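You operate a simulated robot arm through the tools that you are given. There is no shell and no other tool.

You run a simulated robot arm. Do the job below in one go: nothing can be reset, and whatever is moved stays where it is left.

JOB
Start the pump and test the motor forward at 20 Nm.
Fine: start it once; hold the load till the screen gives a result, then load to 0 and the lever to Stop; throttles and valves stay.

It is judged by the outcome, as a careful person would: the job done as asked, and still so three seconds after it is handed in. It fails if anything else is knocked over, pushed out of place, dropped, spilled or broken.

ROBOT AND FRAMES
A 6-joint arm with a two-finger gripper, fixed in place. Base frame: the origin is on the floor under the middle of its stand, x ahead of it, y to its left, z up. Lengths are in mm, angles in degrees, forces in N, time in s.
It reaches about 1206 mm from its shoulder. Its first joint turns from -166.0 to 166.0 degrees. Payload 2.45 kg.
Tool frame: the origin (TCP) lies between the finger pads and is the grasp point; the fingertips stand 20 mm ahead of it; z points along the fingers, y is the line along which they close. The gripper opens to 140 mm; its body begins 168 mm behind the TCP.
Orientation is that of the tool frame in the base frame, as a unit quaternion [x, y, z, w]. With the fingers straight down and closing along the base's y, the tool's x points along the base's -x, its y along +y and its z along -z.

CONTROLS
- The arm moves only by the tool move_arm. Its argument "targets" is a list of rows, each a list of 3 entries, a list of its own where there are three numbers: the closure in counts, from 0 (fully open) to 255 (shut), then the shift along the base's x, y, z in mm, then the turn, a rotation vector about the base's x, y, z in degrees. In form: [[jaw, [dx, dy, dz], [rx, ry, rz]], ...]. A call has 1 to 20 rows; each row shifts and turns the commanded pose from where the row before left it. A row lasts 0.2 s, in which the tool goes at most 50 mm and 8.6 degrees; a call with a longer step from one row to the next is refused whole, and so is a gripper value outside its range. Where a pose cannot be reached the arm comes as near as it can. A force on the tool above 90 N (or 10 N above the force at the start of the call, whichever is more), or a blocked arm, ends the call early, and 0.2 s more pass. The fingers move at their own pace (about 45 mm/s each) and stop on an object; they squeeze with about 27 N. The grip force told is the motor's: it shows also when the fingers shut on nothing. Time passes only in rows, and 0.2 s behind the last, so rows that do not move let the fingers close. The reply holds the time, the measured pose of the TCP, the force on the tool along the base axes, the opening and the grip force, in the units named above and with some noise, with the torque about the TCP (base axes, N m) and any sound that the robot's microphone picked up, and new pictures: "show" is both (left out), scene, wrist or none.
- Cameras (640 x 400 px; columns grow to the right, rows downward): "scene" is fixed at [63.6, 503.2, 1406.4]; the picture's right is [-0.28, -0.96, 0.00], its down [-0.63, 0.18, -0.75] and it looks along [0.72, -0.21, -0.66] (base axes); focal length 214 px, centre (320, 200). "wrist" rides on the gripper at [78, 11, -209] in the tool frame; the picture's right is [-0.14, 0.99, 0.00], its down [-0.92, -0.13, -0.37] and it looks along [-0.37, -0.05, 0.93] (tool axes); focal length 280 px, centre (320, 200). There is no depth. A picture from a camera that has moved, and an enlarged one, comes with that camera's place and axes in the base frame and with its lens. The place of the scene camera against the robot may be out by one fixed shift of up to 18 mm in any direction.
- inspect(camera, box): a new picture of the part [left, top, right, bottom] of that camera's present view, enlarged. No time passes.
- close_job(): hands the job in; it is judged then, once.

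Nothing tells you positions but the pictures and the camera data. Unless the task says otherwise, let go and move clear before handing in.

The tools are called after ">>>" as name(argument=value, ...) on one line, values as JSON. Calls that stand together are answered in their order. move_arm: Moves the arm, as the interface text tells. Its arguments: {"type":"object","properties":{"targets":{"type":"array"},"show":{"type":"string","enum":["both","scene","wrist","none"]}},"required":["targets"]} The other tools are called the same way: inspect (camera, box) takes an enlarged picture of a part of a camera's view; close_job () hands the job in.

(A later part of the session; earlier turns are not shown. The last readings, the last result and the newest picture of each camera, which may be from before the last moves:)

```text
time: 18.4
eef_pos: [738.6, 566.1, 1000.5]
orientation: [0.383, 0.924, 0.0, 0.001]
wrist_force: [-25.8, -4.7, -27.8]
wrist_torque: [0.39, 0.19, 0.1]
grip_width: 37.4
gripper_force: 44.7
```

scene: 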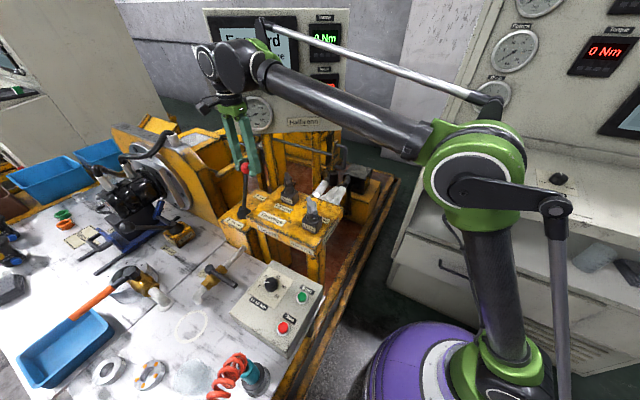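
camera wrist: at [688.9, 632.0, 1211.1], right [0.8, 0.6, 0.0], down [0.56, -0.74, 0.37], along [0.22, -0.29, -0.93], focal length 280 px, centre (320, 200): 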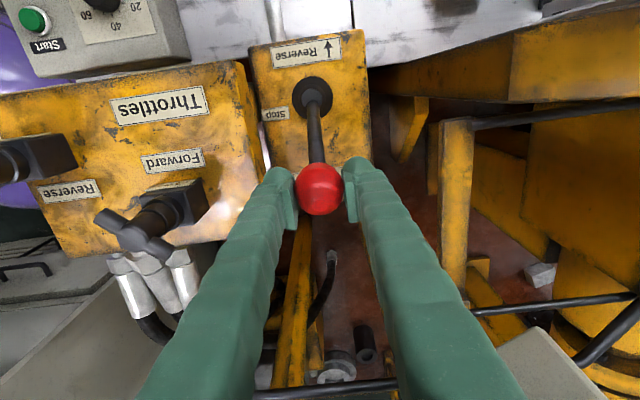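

>>> move_arm(targets=[[100, [0, 0, 0], [0, 0, 0]], [100, [0, 0, 0], [0, 0, 0]], [100, [0, 0, 0], [0, 0, 0]], [100, [0, 0, 0], [0, 0, 0]]])

>>> inspect(camera="wrist", box=[220, 60, 420, 220])

```text
time: 19.4
eef_pos: [740.0, 566.5, 1001.1]
orientation: [0.383, 0.924, 0.0, 0.0]
wrist_force: [-0.1, 0.0, -0.8]
wrist_torque: [0.01, 0.01, 0.02]
grip_width: 85.0
gripper_force: 0.1
camera wrist: at [693.5, 629.3, 1211.1], right [0.8, 0.6, 0.0], down [0.56, -0.74, 0.37], along [0.22, -0.29, -0.93], focal length 280 px, centre (320, 200)
```

scene: 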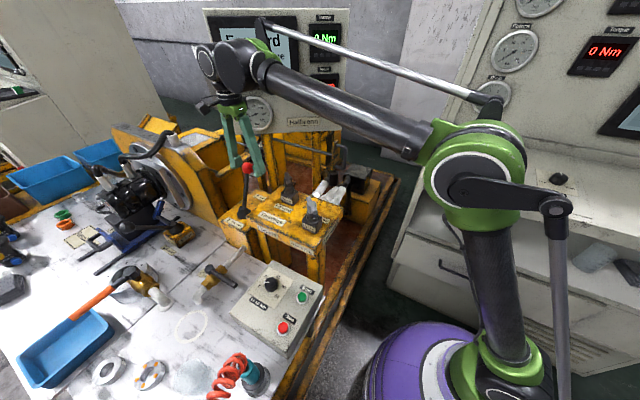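
wrist: 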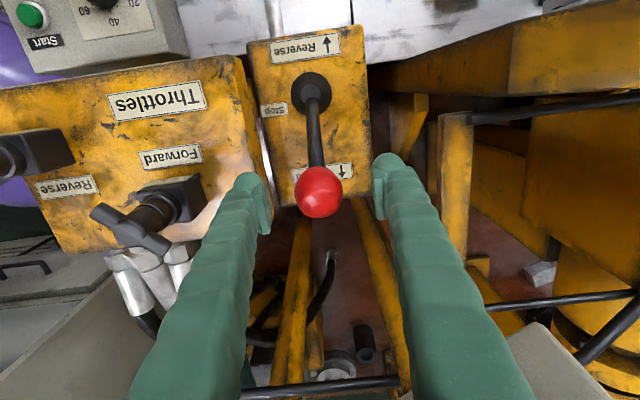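

```text
2.50 times, centred on (320, 140) of wrist
camera zoom: at [693.5, 629.3, 1211.1], right [0.8, 0.6, 0.0], down [0.56, -0.74, 0.37], along [0.22, -0.29, -0.93], focal length 701 px, centre (320, 350)
```

zoom: 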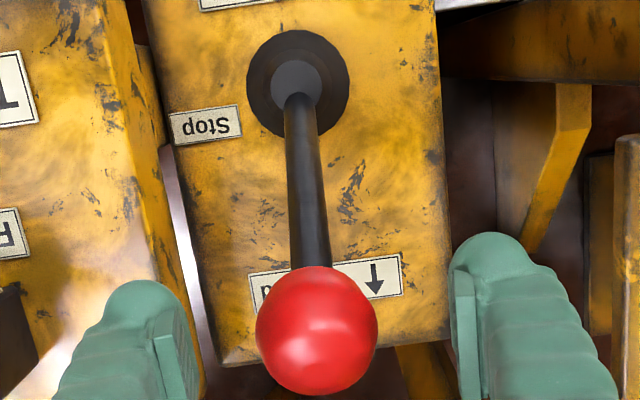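

The lever stays in Forward and is released. I now rise clear and travel high back over the load knob, turning the tool for a 60° clockwise knob turn.

>>> move_arm(targets=[[100, [0, 0, 38], [0, 0, 0]], [100, [0, 0, 39], [0, 0, 0]], [100, [0, 0, 39], [0, 0, 0]], [100, [0, 0, 39], [0, 0, 0]], [146, [-41.9, -1.5, 0], [0, 0, 7.5]], [146, [-41.9, -1.5, 0], [0, 0, 7.5]], [146, [-41.9, -1.5, 0], [0, 0, 7.5]], [146, [-41.9, -1.5, 0], [0, 0, 7.5]], [146, [-41.9, -1.5, 0], [0, 0, 7.5]], [146, [-41.9, -1.5, 0], [0, 0, 7.5]], [146, [-41.9, -1.5, 0], [0, 0, 7.5]], [146, [-41.9, -1.5, 0], [0, 0, 7.5]], [146, [0, 0, 0], [0, 0, 0]]])

>>> inspect(camera="scene", box=[190, 0, 360, 140])

```text
time: 22.2
eef_pos: [403.2, 558.2, 1153.6]
orientation: [-0.131, 0.991, 0.001, 0.0]
wrist_force: [0.4, -0.3, 0.0]
wrist_torque: [0.0, 0.01, 0.01]
grip_width: 59.8
gripper_force: 0.1
camera wrist: at [326.7, 547.6, 1363.1], right [-0.13, 0.99, 0.0], down [0.92, 0.12, 0.37], along [0.37, 0.05, -0.93], focal length 280 px, centre (320, 200)
```

scene: 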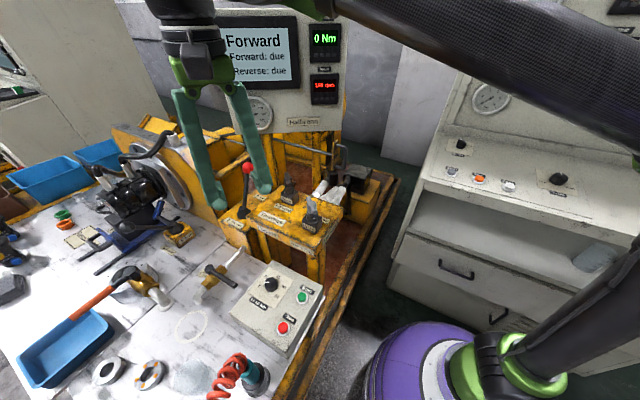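
wrist: 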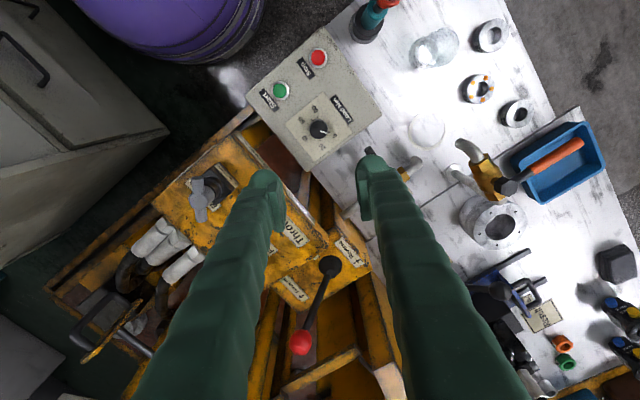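

```text
2.86 times, centred on (275, 70) of scene
camera zoom: at [63.6, 503.2, 1406.4], right [-0.28, -0.96, 0.0], down [-0.63, 0.18, -0.75], along [0.72, -0.21, -0.66], focal length 613 px, centre (449, 571)
```

zoom: 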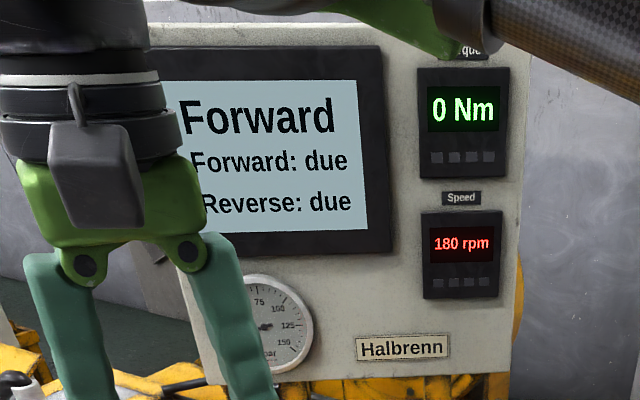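

The screen shows "Forward", motor at 180 rpm, 0 Nm. I descend over the knob to recheck alignment from close up.

>>> move_arm(targets=[[146, [1.5, -3, -45], [0, 0, 0]], [146, [0, 0, -45], [0, 0, 0]], [146, [0, 0, -45], [0, 0, 0]], [146, [0, 0, -45], [0, 0, 0]], [146, [0, 0, -45], [0, 0, 0]], [146, [0, 0, -45], [0, 0, 0]], [146, [0, 0, 0], [0, 0, 0]]])

>>> inspect(camera="wrist", box=[250, 80, 390, 200])

```text
time: 23.8
eef_pos: [406.1, 551.3, 882.8]
orientation: [-0.131, 0.991, 0.0, 0.0]
wrist_force: [0.3, -0.2, -0.1]
wrist_torque: [-0.02, 0.01, 0.02]
grip_width: 59.8
gripper_force: 0.0
camera wrist: at [328.6, 541.2, 1093.2], right [-0.12, 0.99, 0.0], down [0.92, 0.12, 0.37], along [0.37, 0.05, -0.93], focal length 280 px, centre (320, 200)
```

scene: 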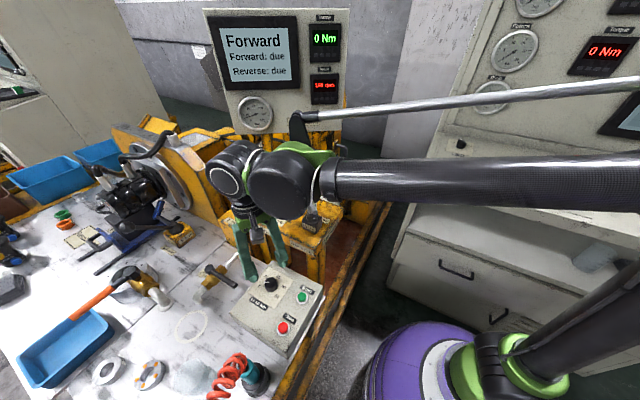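
wrist: 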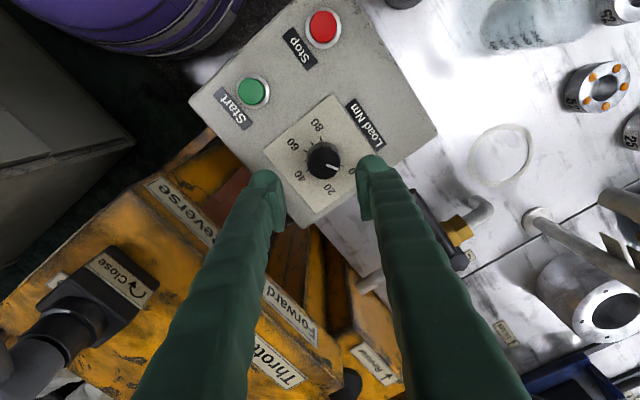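

```text
3.33 times, centred on (320, 140) of wrist
camera zoom: at [328.6, 541.2, 1093.2], right [-0.12, 0.99, 0.0], down [0.92, 0.12, 0.37], along [0.37, 0.05, -0.93], focal length 935 px, centre (320, 400)
```

zoom: 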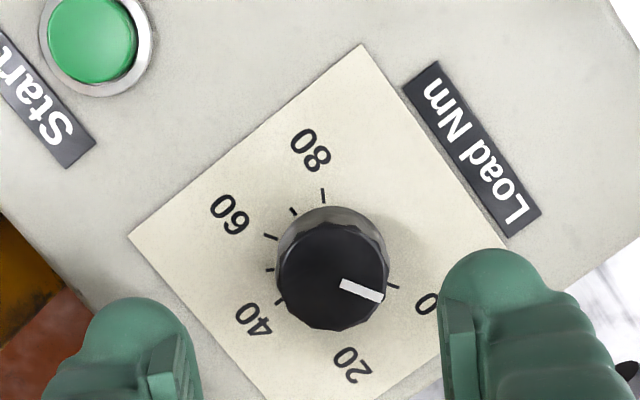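

>>> move_arm(targets=[[146, [-2.6, 3.2, -20], [0, 0, 0]], [146, [0, 0, -20], [0, 0, 0]], [146, [0, 0, -15], [0, 0, 0]], [146, [0, 0, 0], [0, 0, 0]]])

>>> inspect(camera="wrist", box=[250, 100, 390, 220])

>>> inspect(camera="scene", box=[210, 210, 340, 330])

```text
time: 24.8
eef_pos: [403.0, 554.2, 831.2]
orientation: [-0.131, 0.991, 0.0, 0.0]
wrist_force: [0.6, 0.1, 1.1]
wrist_torque: [-0.01, 0.02, 0.0]
grip_width: 59.8
gripper_force: 0.0
camera wrist: at [325.9, 544.0, 1041.3], right [-0.12, 0.99, 0.0], down [0.92, 0.12, 0.37], along [0.37, 0.05, -0.93], focal length 280 px, centre (320, 200)
```

scene: 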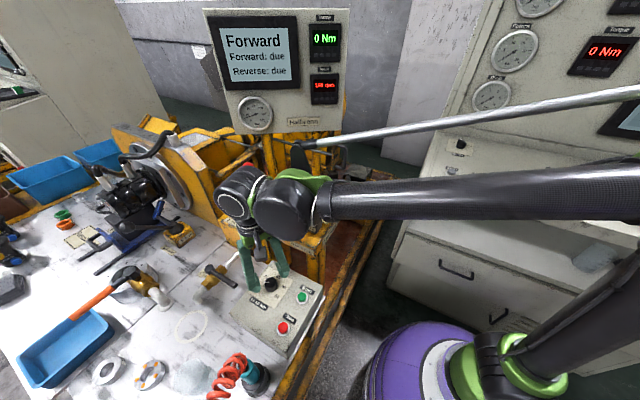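
wrist: 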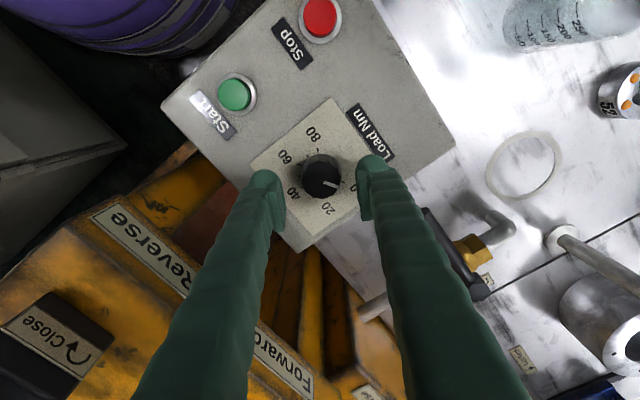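

```text
3.33 times, centred on (320, 160) of wrist
camera zoom: at [325.9, 544.0, 1041.3], right [-0.12, 0.99, 0.0], down [0.92, 0.12, 0.37], along [0.37, 0.05, -0.93], focal length 935 px, centre (320, 333)
```

zoom: 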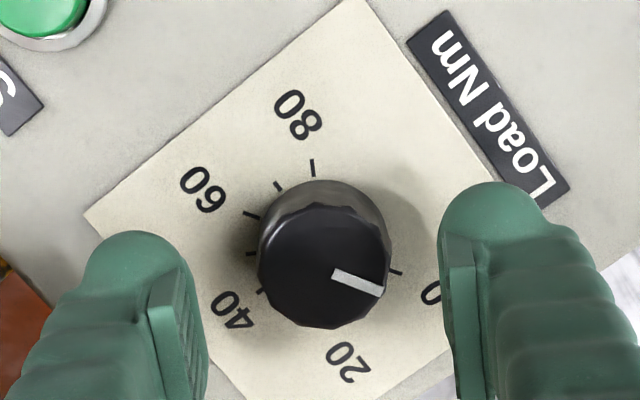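

```text
3.33 times, centred on (275, 270) of scene
camera zoom: at [63.6, 503.2, 1406.4], right [-0.28, -0.96, 0.0], down [-0.63, 0.18, -0.75], along [0.72, -0.21, -0.66], focal length 715 px, centre (470, -33)
```

zoom: 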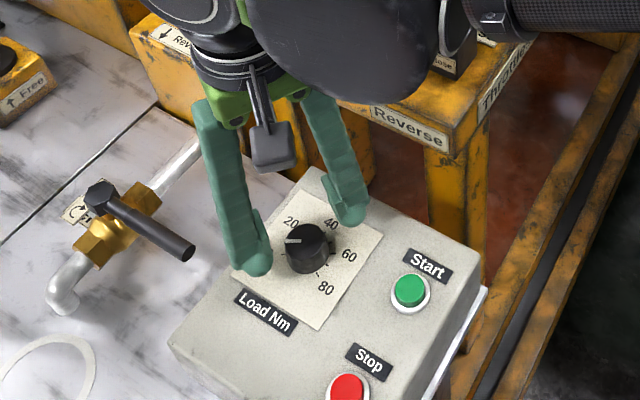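

The knob sits centred between the fingers (TCP [403, 554], knob [402.5, 554.5]). I go down around it in small steps.

>>> move_arm(targets=[[146, [0, 0, -10], [0, 0, 0]], [146, [0, 0, -10], [0, 0, 0]], [146, [0, 0, -5], [0, 0, 0]], [146, [0, 0, 0], [0, 0, 0]]], show="wrist")

>>> inspect(camera="scene", box=[210, 210, 340, 330])

```text
time: 25.8
eef_pos: [402.3, 553.2, 804.4]
orientation: [-0.131, 0.991, 0.0, 0.0]
wrist_force: [-0.2, -0.3, 0.2]
wrist_torque: [-0.01, -0.02, -0.03]
grip_width: 59.9
gripper_force: 0.1
camera wrist: at [325.6, 543.5, 1015.1], right [-0.12, 0.99, 0.0], down [0.92, 0.12, 0.37], along [0.37, 0.05, -0.93], focal length 280 px, centre (320, 200)
```

wrist: 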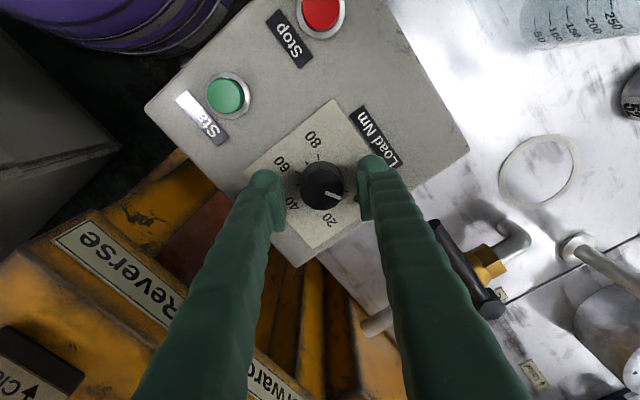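

```text
3.33 times, centred on (275, 270) of scene
camera zoom: at [63.6, 503.2, 1406.4], right [-0.28, -0.96, 0.0], down [-0.63, 0.18, -0.75], along [0.72, -0.21, -0.66], focal length 715 px, centre (470, -33)
```

zoom: 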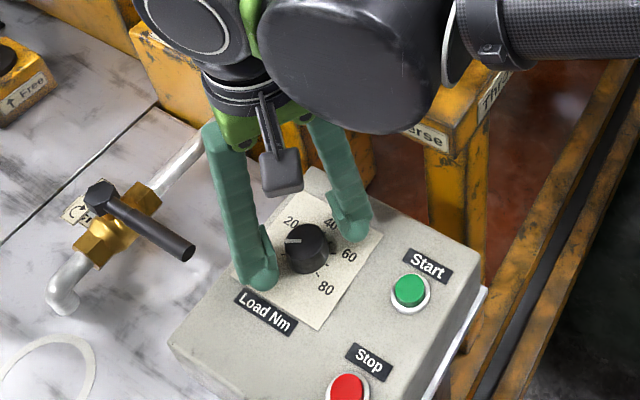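

>>> move_arm(targets=[[255, [0, 0, 0], [0, 0, 0]], [255, [0, 0, 0], [0, 0, 0]], [255, [0, 0, 0], [0, 0, 0]]], show="wrist")

>>> inspect(camera="wrist", box=[250, 100, 390, 220])

>>> inspect(camera="scene", box=[200, 0, 360, 140])

```text
time: 26.6
eef_pos: [401.6, 554.9, 805.0]
orientation: [-0.131, 0.991, 0.001, 0.0]
wrist_force: [-0.8, 19.7, 2.7]
wrist_torque: [0.24, -0.12, -0.07]
grip_width: 34.6
gripper_force: 35.0
camera wrist: at [325.2, 544.9, 1015.1], right [-0.13, 0.99, 0.0], down [0.92, 0.12, 0.37], along [0.37, 0.05, -0.93], focal length 280 px, centre (320, 200)
```

wrist: 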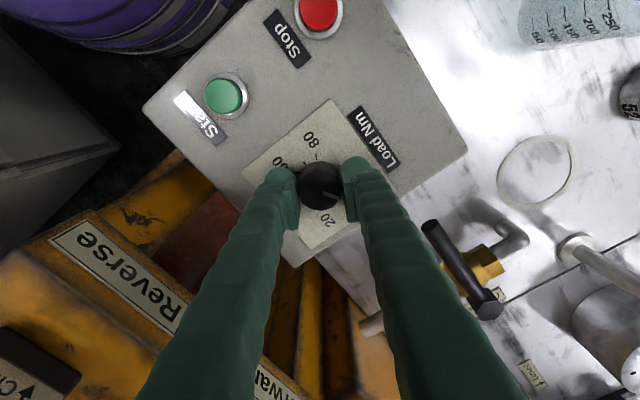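

```text
3.33 times, centred on (320, 160) of wrist
camera zoom: at [325.2, 544.9, 1015.1], right [-0.13, 0.99, 0.0], down [0.92, 0.12, 0.37], along [0.37, 0.05, -0.93], focal length 935 px, centre (320, 333)
```

zoom: 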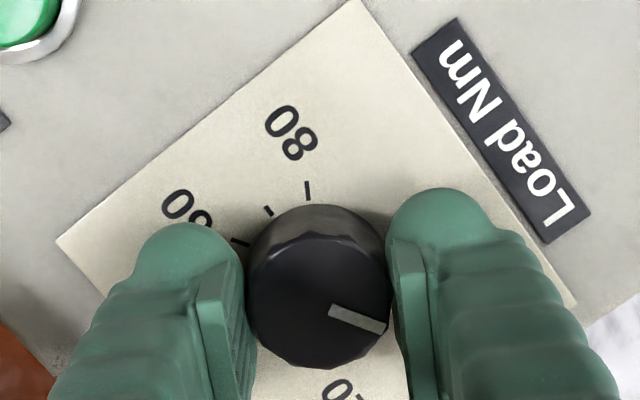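

```text
2.86 times, centred on (280, 70) of scene
camera zoom: at [63.6, 503.2, 1406.4], right [-0.28, -0.96, 0.0], down [-0.63, 0.18, -0.75], along [0.72, -0.21, -0.66], focal length 613 px, centre (434, 571)
```

zoom: 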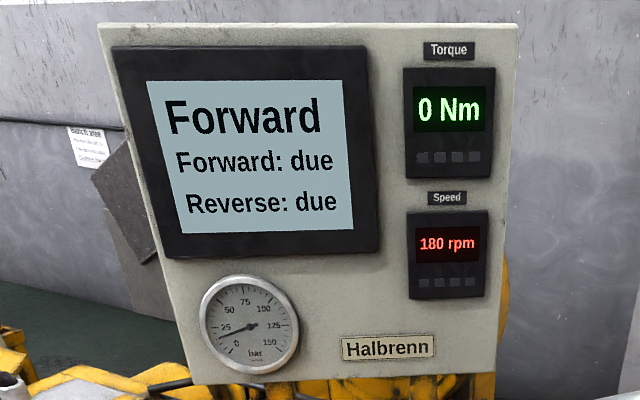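

The knob is gripped (34.6 mm). I turn clockwise 30° first and read the torque display.

>>> move_arm(targets=[[255, [0, 0.8, 0], [0, 0, -6]], [255, [0, 0, 0], [0, 0, -8]], [255, [0, 0, 0], [0, 0, -8]], [255, [0, 0, 0], [0, 0, -8]], [255, [0, 0, 0], [0, 0, 0]]])

>>> inspect(camera="scene", box=[200, 0, 360, 140])

>>> inspect(camera="wrist", box=[250, 100, 390, 220])

```text
time: 27.8
eef_pos: [401.6, 554.0, 804.6]
orientation: [0.131, 0.991, -0.001, 0.001]
wrist_force: [-17.9, -8.2, -22.5]
wrist_torque: [-0.11, 0.18, 0.05]
grip_width: 34.3
gripper_force: 45.4
camera wrist: at [331.0, 585.1, 1015.4], right [0.39, 0.92, 0.0], down [0.86, -0.36, 0.37], along [0.34, -0.14, -0.93], focal length 280 px, centre (320, 200)
```

scene: 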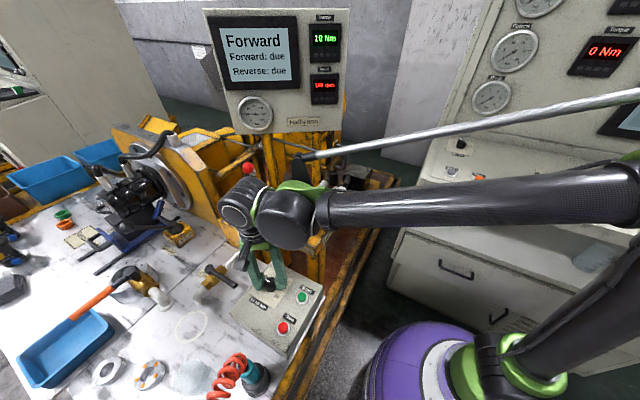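
wrist: 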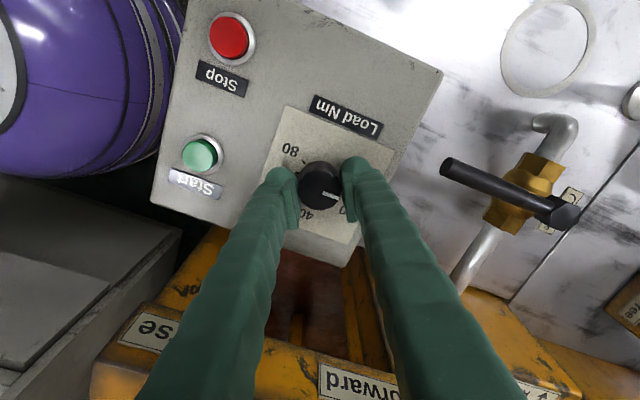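

```text
2.86 times, centred on (280, 70) of scene
camera zoom: at [63.6, 503.2, 1406.4], right [-0.28, -0.96, 0.0], down [-0.63, 0.18, -0.75], along [0.72, -0.21, -0.66], focal length 613 px, centre (434, 571)
```

zoom: 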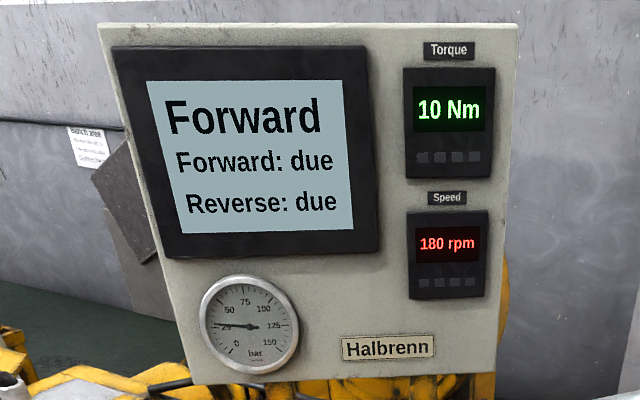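

```text
3.33 times, centred on (320, 160) of wrist
camera zoom: at [331.0, 585.1, 1015.4], right [0.39, 0.92, 0.0], down [0.86, -0.36, 0.37], along [0.34, -0.14, -0.93], focal length 935 px, centre (320, 333)
```

zoom: 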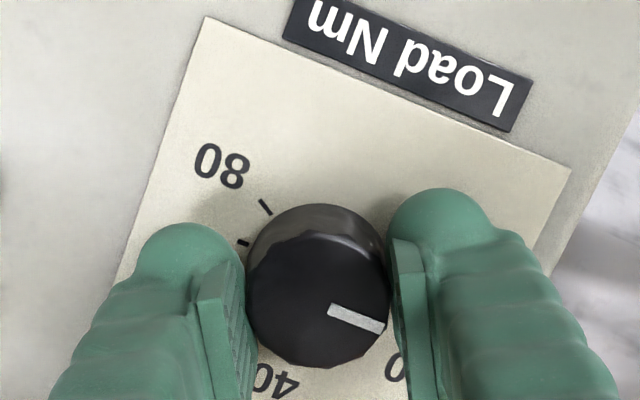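

Torque reads 10 Nm after 30° exactly, so another 30° gives 20 Nm.

>>> move_arm(targets=[[255, [-0.4, -0.2, 0], [0, 0, -7.5]], [255, [-0.3, 0, 0], [0, 0, -7.5]], [255, [0, 0, 0], [0, 0, -7.5]], [255, [0, 0, 0], [0, 0, -7.5]], [255, [0, 0, 0], [0, 0, 0]]], show="scene")

>>> inspect(camera="scene", box=[200, 0, 360, 140])

```text
time: 29.0
eef_pos: [401.7, 551.8, 806.8]
orientation: [0.384, 0.924, 0.0, 0.0]
wrist_force: [-29.0, -38.8, -17.5]
wrist_torque: [-0.27, 0.09, 0.14]
grip_width: 34.3
gripper_force: 44.7
```

scene: 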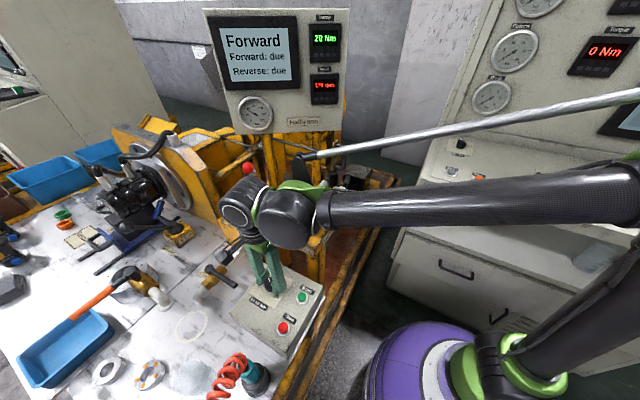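

```text
2.86 times, centred on (280, 70) of scene
camera zoom: at [63.6, 503.2, 1406.4], right [-0.28, -0.96, 0.0], down [-0.63, 0.18, -0.75], along [0.72, -0.21, -0.66], focal length 613 px, centre (434, 571)
```

zoom: 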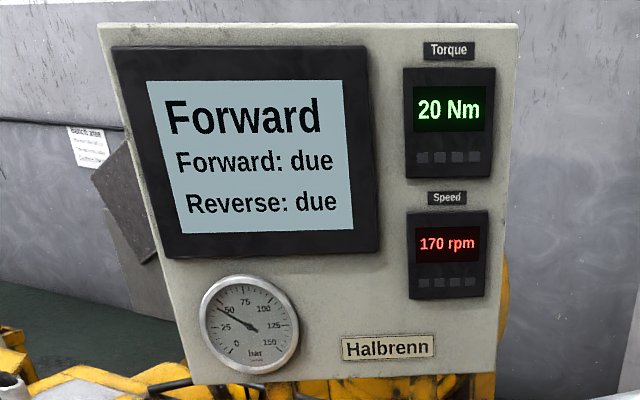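

The display reads 20 Nm, 170 rpm. I hold still (easing the side load slightly) and wait for the result.

>>> move_arm(targets=[[255, [-0.5, -0.6, 0], [0, 0, 0]], [255, [0, 0, 0], [0, 0, 0]], [255, [0, 0, 0], [0, 0, 0]], [255, [0, 0, 0], [0, 0, 0]], [255, [0, 0, 0], [0, 0, 0]]], show="scene")

>>> inspect(camera="scene", box=[200, 0, 360, 140])

```text
time: 30.2
eef_pos: [401.3, 553.2, 805.9]
orientation: [0.383, 0.924, 0.0, 0.001]
wrist_force: [-24.8, -38.8, -15.0]
wrist_torque: [-0.28, 0.13, 0.11]
grip_width: 34.3
gripper_force: 45.2
```

scene: 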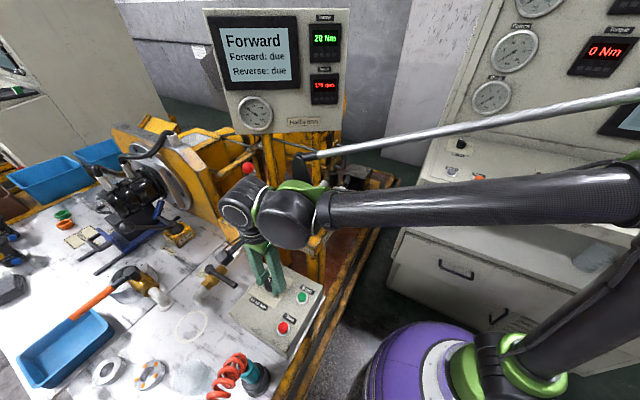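

```text
2.86 times, centred on (280, 70) of scene
camera zoom: at [63.6, 503.2, 1406.4], right [-0.28, -0.96, 0.0], down [-0.63, 0.18, -0.75], along [0.72, -0.21, -0.66], focal length 613 px, centre (434, 571)
```

zoom: 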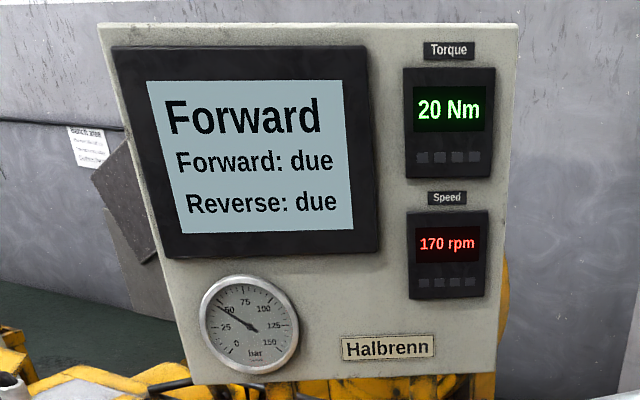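

>>> move_arm(targets=[[255, [0, 0, 0], [0, 0, 0]], [255, [0, 0, 0], [0, 0, 0]], [255, [0, 0, 0], [0, 0, 0]], [255, [0, 0, 0], [0, 0, 0]], [255, [0, 0, 0], [0, 0, 0]], [255, [0, 0, 0], [0, 0, 0]], [255, [0, 0, 0], [0, 0, 0]]], show="scene")

```text
time: 31.8
eef_pos: [402.2, 553.3, 806.6]
orientation: [0.383, 0.924, 0.0, -0.001]
wrist_force: [-23.4, -36.8, -7.4]
wrist_torque: [-0.41, 0.15, 0.11]
grip_width: 34.2
gripper_force: 45.2
```

scene: 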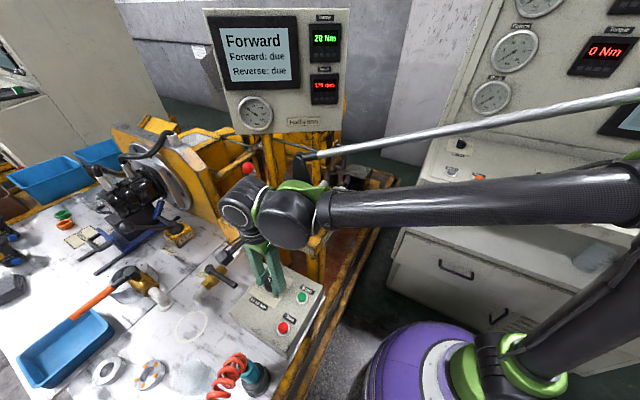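

Still 20 Nm with the forward result due. I keep holding and watch the screen.

>>> move_arm(targets=[[255, [0, 0, 0], [0, 0, 0]], [255, [0, 0, 0], [0, 0, 0]], [255, [0, 0, 0], [0, 0, 0]], [255, [0, 0, 0], [0, 0, 0]], [255, [0, 0, 0], [0, 0, 0]], [255, [0, 0, 0], [0, 0, 0]], [255, [0, 0, 0], [0, 0, 0]], [255, [0, 0, 0], [0, 0, 0]]], show="scene")

>>> inspect(camera="scene", box=[200, 0, 360, 140])

```text
time: 33.6
eef_pos: [401.5, 552.6, 806.0]
orientation: [0.383, 0.924, 0.001, 0.0]
wrist_force: [-24.1, -34.5, -1.7]
wrist_torque: [-0.45, 0.25, 0.1]
grip_width: 34.4
gripper_force: 45.2
```

scene: 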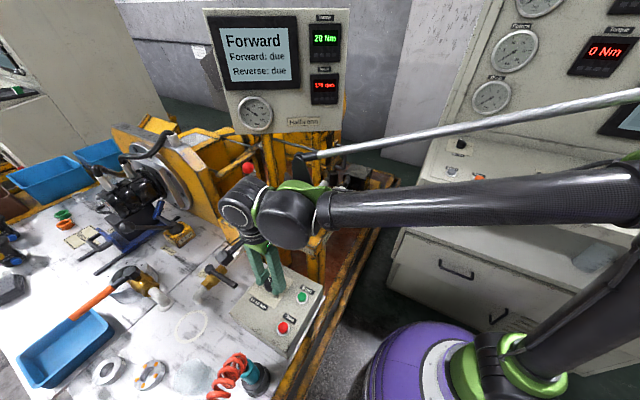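

```text
2.86 times, centred on (280, 70) of scene
camera zoom: at [63.6, 503.2, 1406.4], right [-0.28, -0.96, 0.0], down [-0.63, 0.18, -0.75], along [0.72, -0.21, -0.66], focal length 613 px, centre (434, 571)
```

zoom: 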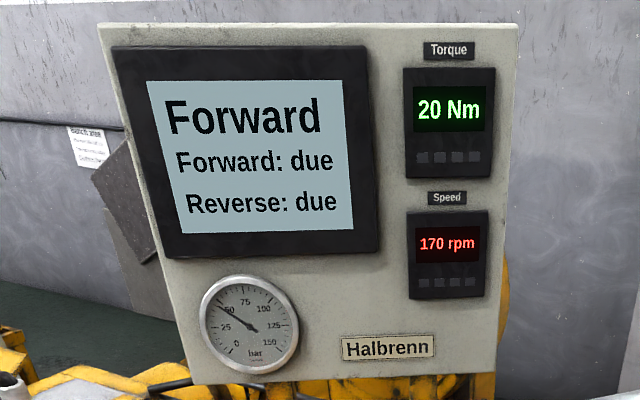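

>>> move_arm(targets=[[255, [0, 0, 0], [0, 0, 0]], [255, [0, 0, 0], [0, 0, 0]], [255, [0, 0, 0], [0, 0, 0]], [255, [0, 0, 0], [0, 0, 0]], [255, [0, 0, 0], [0, 0, 0]], [255, [0, 0, 0], [0, 0, 0]], [255, [0, 0, 0], [0, 0, 0]], [255, [0, 0, 0], [0, 0, 0]], [255, [0, 0, 0], [0, 0, 0]], [255, [0, 0, 0], [0, 0, 0]], [255, [0, 0, 0], [0, 0, 0]], [255, [0, 0, 0], [0, 0, 0]]], show="scene")

```text
time: 36.2
eef_pos: [402.7, 553.5, 806.7]
orientation: [0.383, 0.924, 0.001, 0.0]
wrist_force: [-24.3, -31.2, 3.1]
wrist_torque: [-0.33, 0.31, 0.1]
grip_width: 34.2
gripper_force: 45.4
```

scene: 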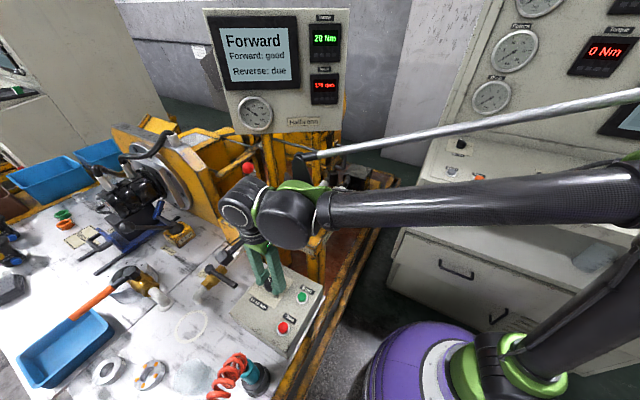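

The screen now says "Forward: good". I turn the knob back counter-clockwise toward 0.

>>> move_arm(targets=[[255, [0, 0, 0], [0, 0, 7.5]], [255, [0, 0, 0], [0, 0, 7.5]], [255, [0, 0, 0], [0, 0, 7.5]], [255, [0, 0, 0], [0, 0, 7.5]], [255, [0, 0, 0], [0, 0, 7.5]], [255, [0, 0, 0], [0, 0, 7.5]], [255, [0, 0, 0], [0, 0, 7.5]], [255, [0, 0, 0], [0, 0, 6.5]], [255, [0, 0, 0], [0, 0, 0]]])

>>> inspect(camera="scene", box=[200, 0, 360, 140])

>>> inspect(camera="wrist", box=[250, 100, 390, 220])

```text
time: 38.2
eef_pos: [401.4, 554.9, 807.2]
orientation: [-0.122, 0.993, 0.002, 0.001]
wrist_force: [0.5, 15.5, 40.2]
wrist_torque: [0.26, -0.01, -0.01]
grip_width: 34.3
gripper_force: 45.5
camera wrist: at [324.8, 546.0, 1016.1], right [-0.11, 0.99, 0.0], down [0.92, 0.1, 0.37], along [0.37, 0.04, -0.93], focal length 280 px, centre (320, 200)
```

scene: 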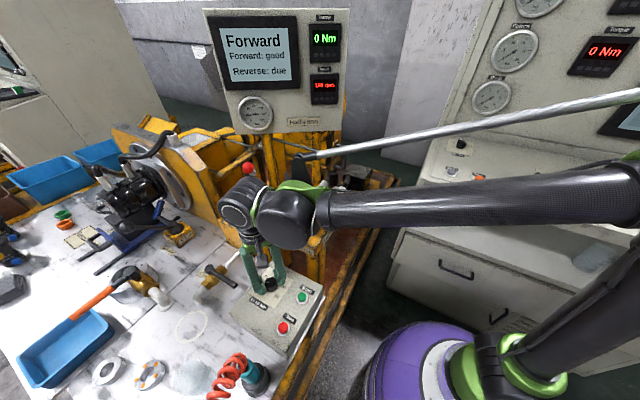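
wrist: 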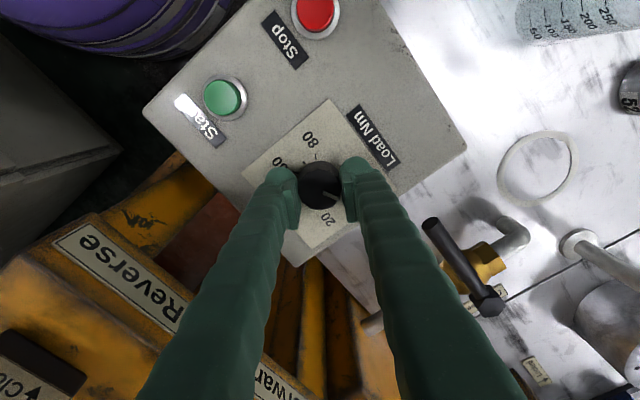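

```text
2.86 times, centred on (280, 70) of scene
camera zoom: at [63.6, 503.2, 1406.4], right [-0.28, -0.96, 0.0], down [-0.63, 0.18, -0.75], along [0.72, -0.21, -0.66], focal length 613 px, centre (434, 571)
```

zoom: 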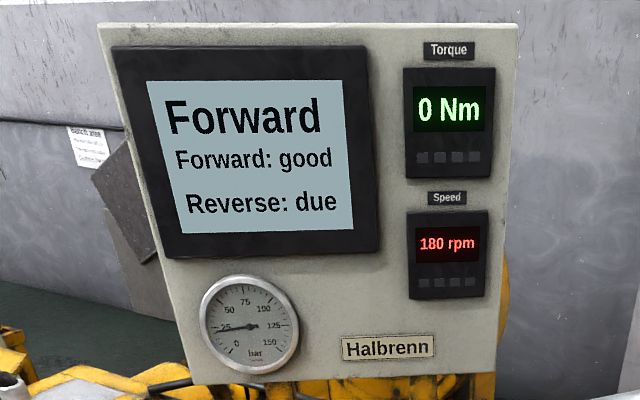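

```text
3.33 times, centred on (320, 160) of wrist
camera zoom: at [324.8, 546.0, 1016.1], right [-0.11, 0.99, 0.0], down [0.92, 0.1, 0.37], along [0.37, 0.04, -0.93], focal length 935 px, centre (320, 333)
```

zoom: 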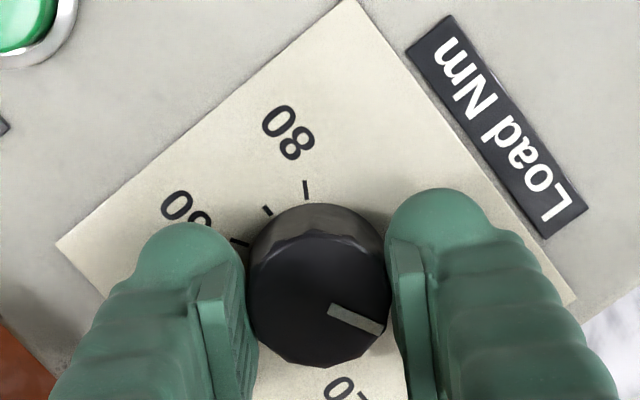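

0 Nm is displayed. I add the last degree toward the 0 stop, then release and rise a little to check the pointer.

>>> move_arm(targets=[[255, [0, 0, 0.5], [0, 0, 1.2]], [255, [0, 0, 0], [0, 0, 0]], [146, [0, 0, 0], [0, 0, 0]], [146, [0, 0, 0], [0, 0, 0]], [146, [0, 0, 0], [0, 0, 0]], [146, [0, 0, 15], [0, 0, 0]], [146, [0, 0, 20], [0, 0, 0]], [146, [0, 0, 20], [0, 0, 0]], [146, [0, 0, 20], [0, 0, 0]], [146, [0, 0, 0], [0, 0, 0]]])

>>> inspect(camera="wrist", box=[250, 80, 390, 200])

>>> inspect(camera="scene", box=[200, 0, 360, 140])

```text
time: 40.4
eef_pos: [404.5, 554.2, 879.4]
orientation: [-0.132, 0.991, 0.0, 0.001]
wrist_force: [0.4, -0.2, 0.8]
wrist_torque: [0.01, -0.02, -0.01]
grip_width: 59.8
gripper_force: 0.2
camera wrist: at [327.1, 543.6, 1089.6], right [-0.13, 0.99, 0.0], down [0.92, 0.12, 0.37], along [0.37, 0.05, -0.93], focal length 280 px, centre (320, 200)
```

scene: 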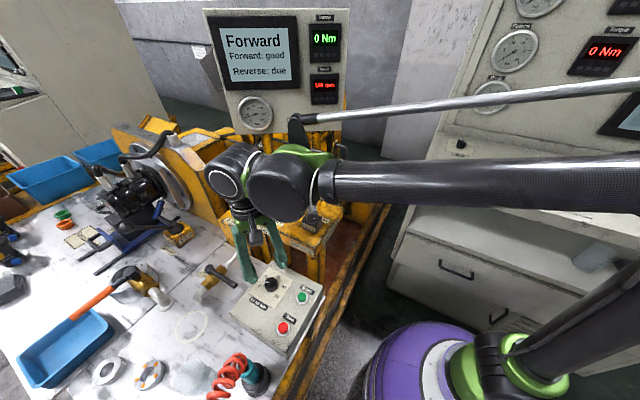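
wrist: 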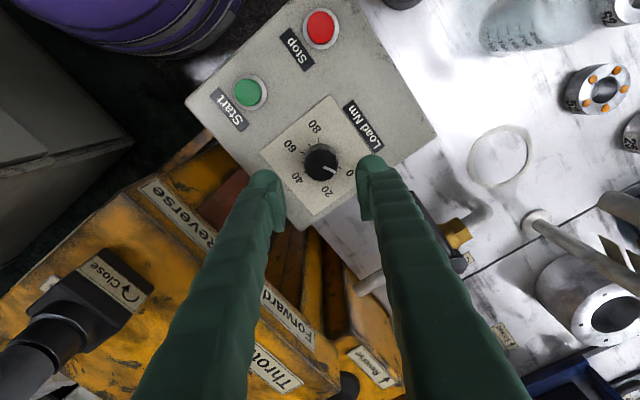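

```text
3.33 times, centred on (320, 140) of wrist
camera zoom: at [327.1, 543.6, 1089.6], right [-0.13, 0.99, 0.0], down [0.92, 0.12, 0.37], along [0.37, 0.05, -0.93], focal length 935 px, centre (320, 400)
```

zoom: 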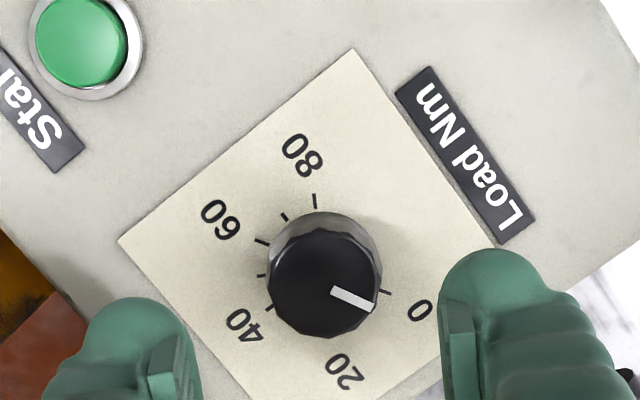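

```text
2.86 times, centred on (280, 70) of scene
camera zoom: at [63.6, 503.2, 1406.4], right [-0.28, -0.96, 0.0], down [-0.63, 0.18, -0.75], along [0.72, -0.21, -0.66], focal length 613 px, centre (434, 571)
```

zoom: 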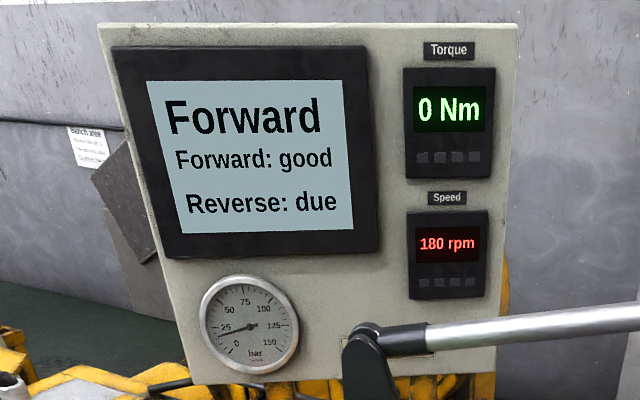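

>>> inspect(camera="wrist", box=[290, 135, 350, 185])

>>> inspect(camera="scene", box=[240, 255, 310, 315])

```text
8.00 times, centred on (320, 160) of wrist
camera zoom: at [327.1, 543.6, 1089.6], right [-0.13, 0.99, 0.0], down [0.92, 0.12, 0.37], along [0.37, 0.05, -0.93], focal length 2243 px, centre (320, 520)
```

zoom: 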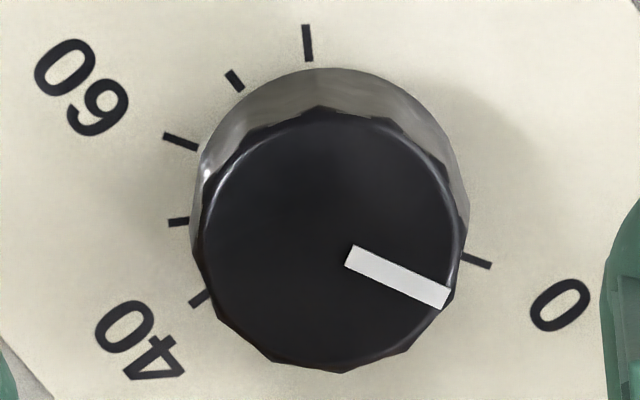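

```text
6.67 times, centred on (275, 285) of scene
camera zoom: at [63.6, 503.2, 1406.4], right [-0.28, -0.96, 0.0], down [-0.63, 0.18, -0.75], along [0.72, -0.21, -0.66], focal length 1430 px, centre (620, -367)
```

zoom: 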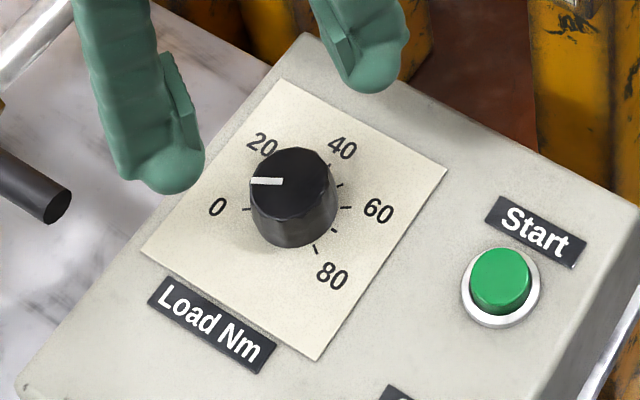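

The pointer lines up with the 0 tick (checked against the opposite 60 tick) and the display says 0 Nm. Now I rise and travel high to the lever ball at its forward position, about [739, 567, 1003].

>>> move_arm(targets=[[146, [0, 0, 46], [0, 0, 0]], [146, [0, 0, 46], [0, 0, 0]], [146, [0, 0, 46], [0, 0, 0]], [146, [0, 0, 46], [0, 0, 0]], [146, [0, 0, 46], [0, 0, 0]], [146, [0, 0, 46], [0, 0, 0]], [100, [41.9, 1.5, 0], [0, 0, -7.5]], [100, [41.9, 1.5, 0], [0, 0, -7.5]], [100, [41.9, 1.5, 0], [0, 0, -7.5]], [100, [41.9, 1.5, 0], [0, 0, -7.5]], [100, [41.9, 1.5, 0], [0, 0, -7.5]], [100, [41.9, 1.5, 0], [0, 0, -7.5]], [100, [41.9, 1.5, 0], [0, 0, -7.5]], [100, [41.9, 1.5, 0], [0, 0, -7.5]], [100, [0, 0, 0], [0, 0, 0]], [100, [0, 0, 0], [0, 0, 0]]])

>>> inspect(camera="wrist", box=[220, 60, 420, 220])

```text
time: 43.8
eef_pos: [739.4, 563.4, 1155.1]
orientation: [0.381, 0.925, 0.0, 0.0]
wrist_force: [-0.4, -0.5, 0.1]
wrist_torque: [0.04, 0.02, 0.01]
grip_width: 84.9
gripper_force: 0.0
camera wrist: at [692.9, 625.8, 1365.5], right [0.8, 0.61, 0.0], down [0.56, -0.74, 0.37], along [0.22, -0.29, -0.93], focal length 280 px, centre (320, 200)
```

scene: 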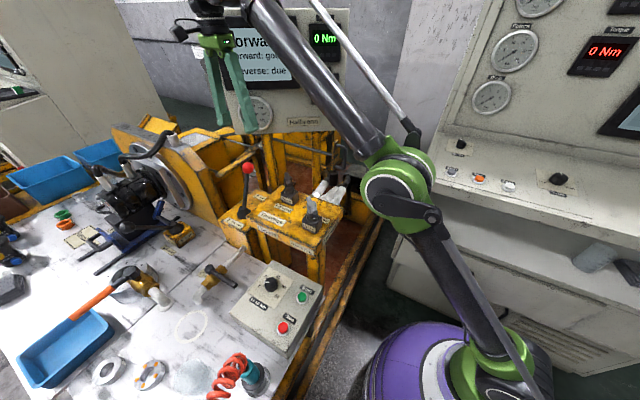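
wrist: 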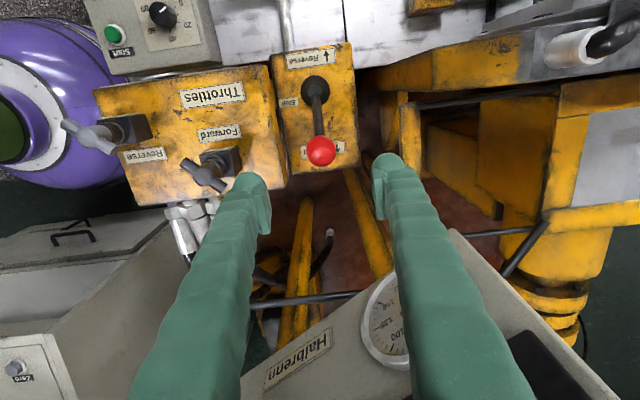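

```text
2.50 times, centred on (320, 140) of wrist
camera zoom: at [692.9, 625.8, 1365.5], right [0.8, 0.61, 0.0], down [0.56, -0.74, 0.37], along [0.22, -0.29, -0.93], focal length 701 px, centre (320, 350)
```

zoom: 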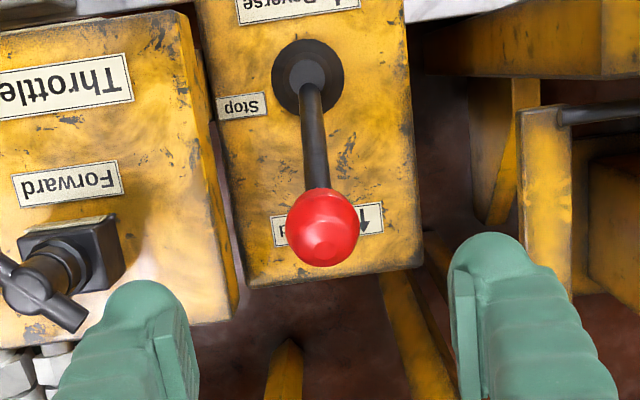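

The ball is at about [740, 566, 1003]; I descend around it.

>>> move_arm(targets=[[100, [0.8, 2, -38], [0, 0, 0]], [100, [0, 0, -38], [0, 0, 0]], [100, [0, 0, -38], [0, 0, 0]], [100, [0, 0, -25], [0, 0, 0]], [100, [0, 0, -14], [0, 0, 0]], [100, [0, 0, 0], [0, 0, 0]]])

>>> inspect(camera="wrist", box=[220, 60, 420, 220])

```text
time: 45.2
eef_pos: [738.2, 570.0, 1003.1]
orientation: [0.381, 0.924, 0.0, 0.0]
wrist_force: [0.1, 0.1, 0.4]
wrist_torque: [0.0, 0.0, -0.04]
grip_width: 85.2
gripper_force: 0.0
camera wrist: at [691.3, 631.8, 1212.6], right [0.8, 0.61, 0.0], down [0.56, -0.74, 0.37], along [0.22, -0.29, -0.93], focal length 280 px, centre (320, 200)
```

scene: 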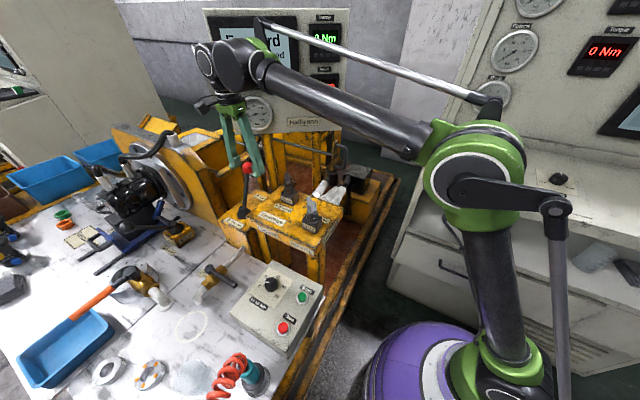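
wrist: 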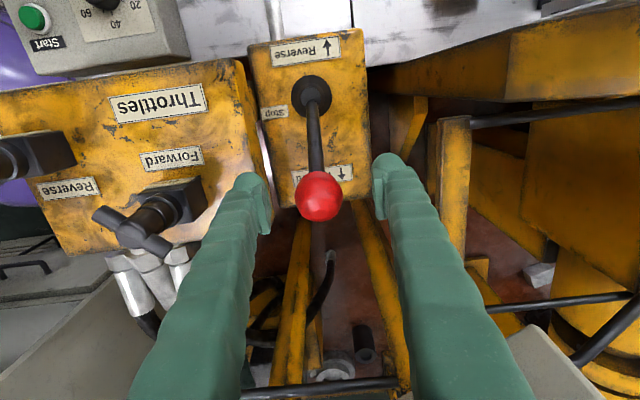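

```text
2.50 times, centred on (320, 140) of wrist
camera zoom: at [691.3, 631.8, 1212.6], right [0.8, 0.61, 0.0], down [0.56, -0.74, 0.37], along [0.22, -0.29, -0.93], focal length 701 px, centre (320, 350)
```

zoom: 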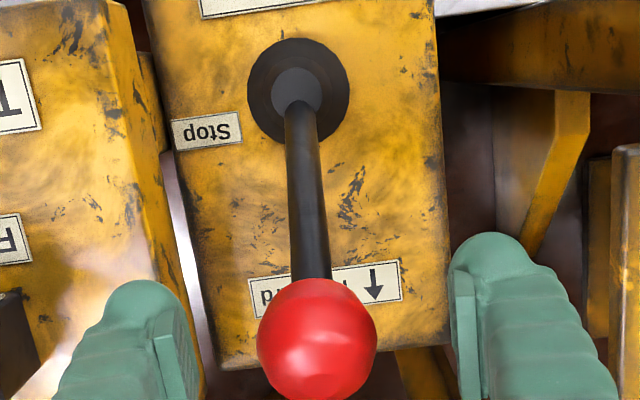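

>>> move_arm(targets=[[255, [0, 0, 0], [0, 0, 0]], [255, [0, 0, 0], [0, 0, 0]], [255, [0, 0, 0], [0, 0, 0]], [255, [0, 0, 0], [0, 0, 0]]], show="none")

```text
time: 46.2
eef_pos: [736.6, 567.9, 1002.9]
orientation: [0.381, 0.925, -0.001, 0.0]
wrist_force: [-19.6, -16.6, -13.0]
wrist_torque: [-0.24, -0.19, -0.15]
grip_width: 39.0
gripper_force: 32.7
```

The ball is gripped (39 mm). I pull the lever back along its arc toward Stop, first half.

>>> move_arm(targets=[[255, [-1.0, -1.0, 0], [0, 0, 0]], [255, [-6.0, 6.0, 3.0], [0, 0, 0]], [255, [-6.0, 6.0, 3.0], [0, 0, 0]], [255, [-6.2, 6.2, 2.1], [0, 0, 0]], [255, [-6.2, 6.2, 2.1], [0, 0, 0]]])

```text
time: 47.4
eef_pos: [712.6, 591.0, 1013.7]
orientation: [0.381, 0.924, -0.001, 0.0]
wrist_force: [-4.2, -14.5, -6.0]
wrist_torque: [-0.93, -0.81, -0.08]
grip_width: 38.7
gripper_force: 44.9
camera wrist: at [666.3, 654.7, 1223.5], right [0.8, 0.61, 0.0], down [0.56, -0.74, 0.37], along [0.22, -0.29, -0.93], focal length 280 px, centre (320, 200)
```

scene: 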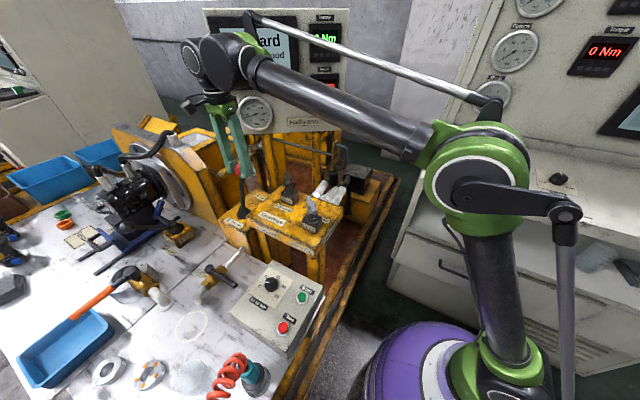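
wrist: 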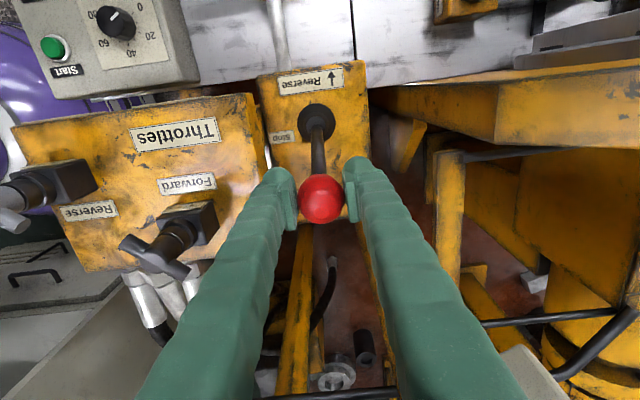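

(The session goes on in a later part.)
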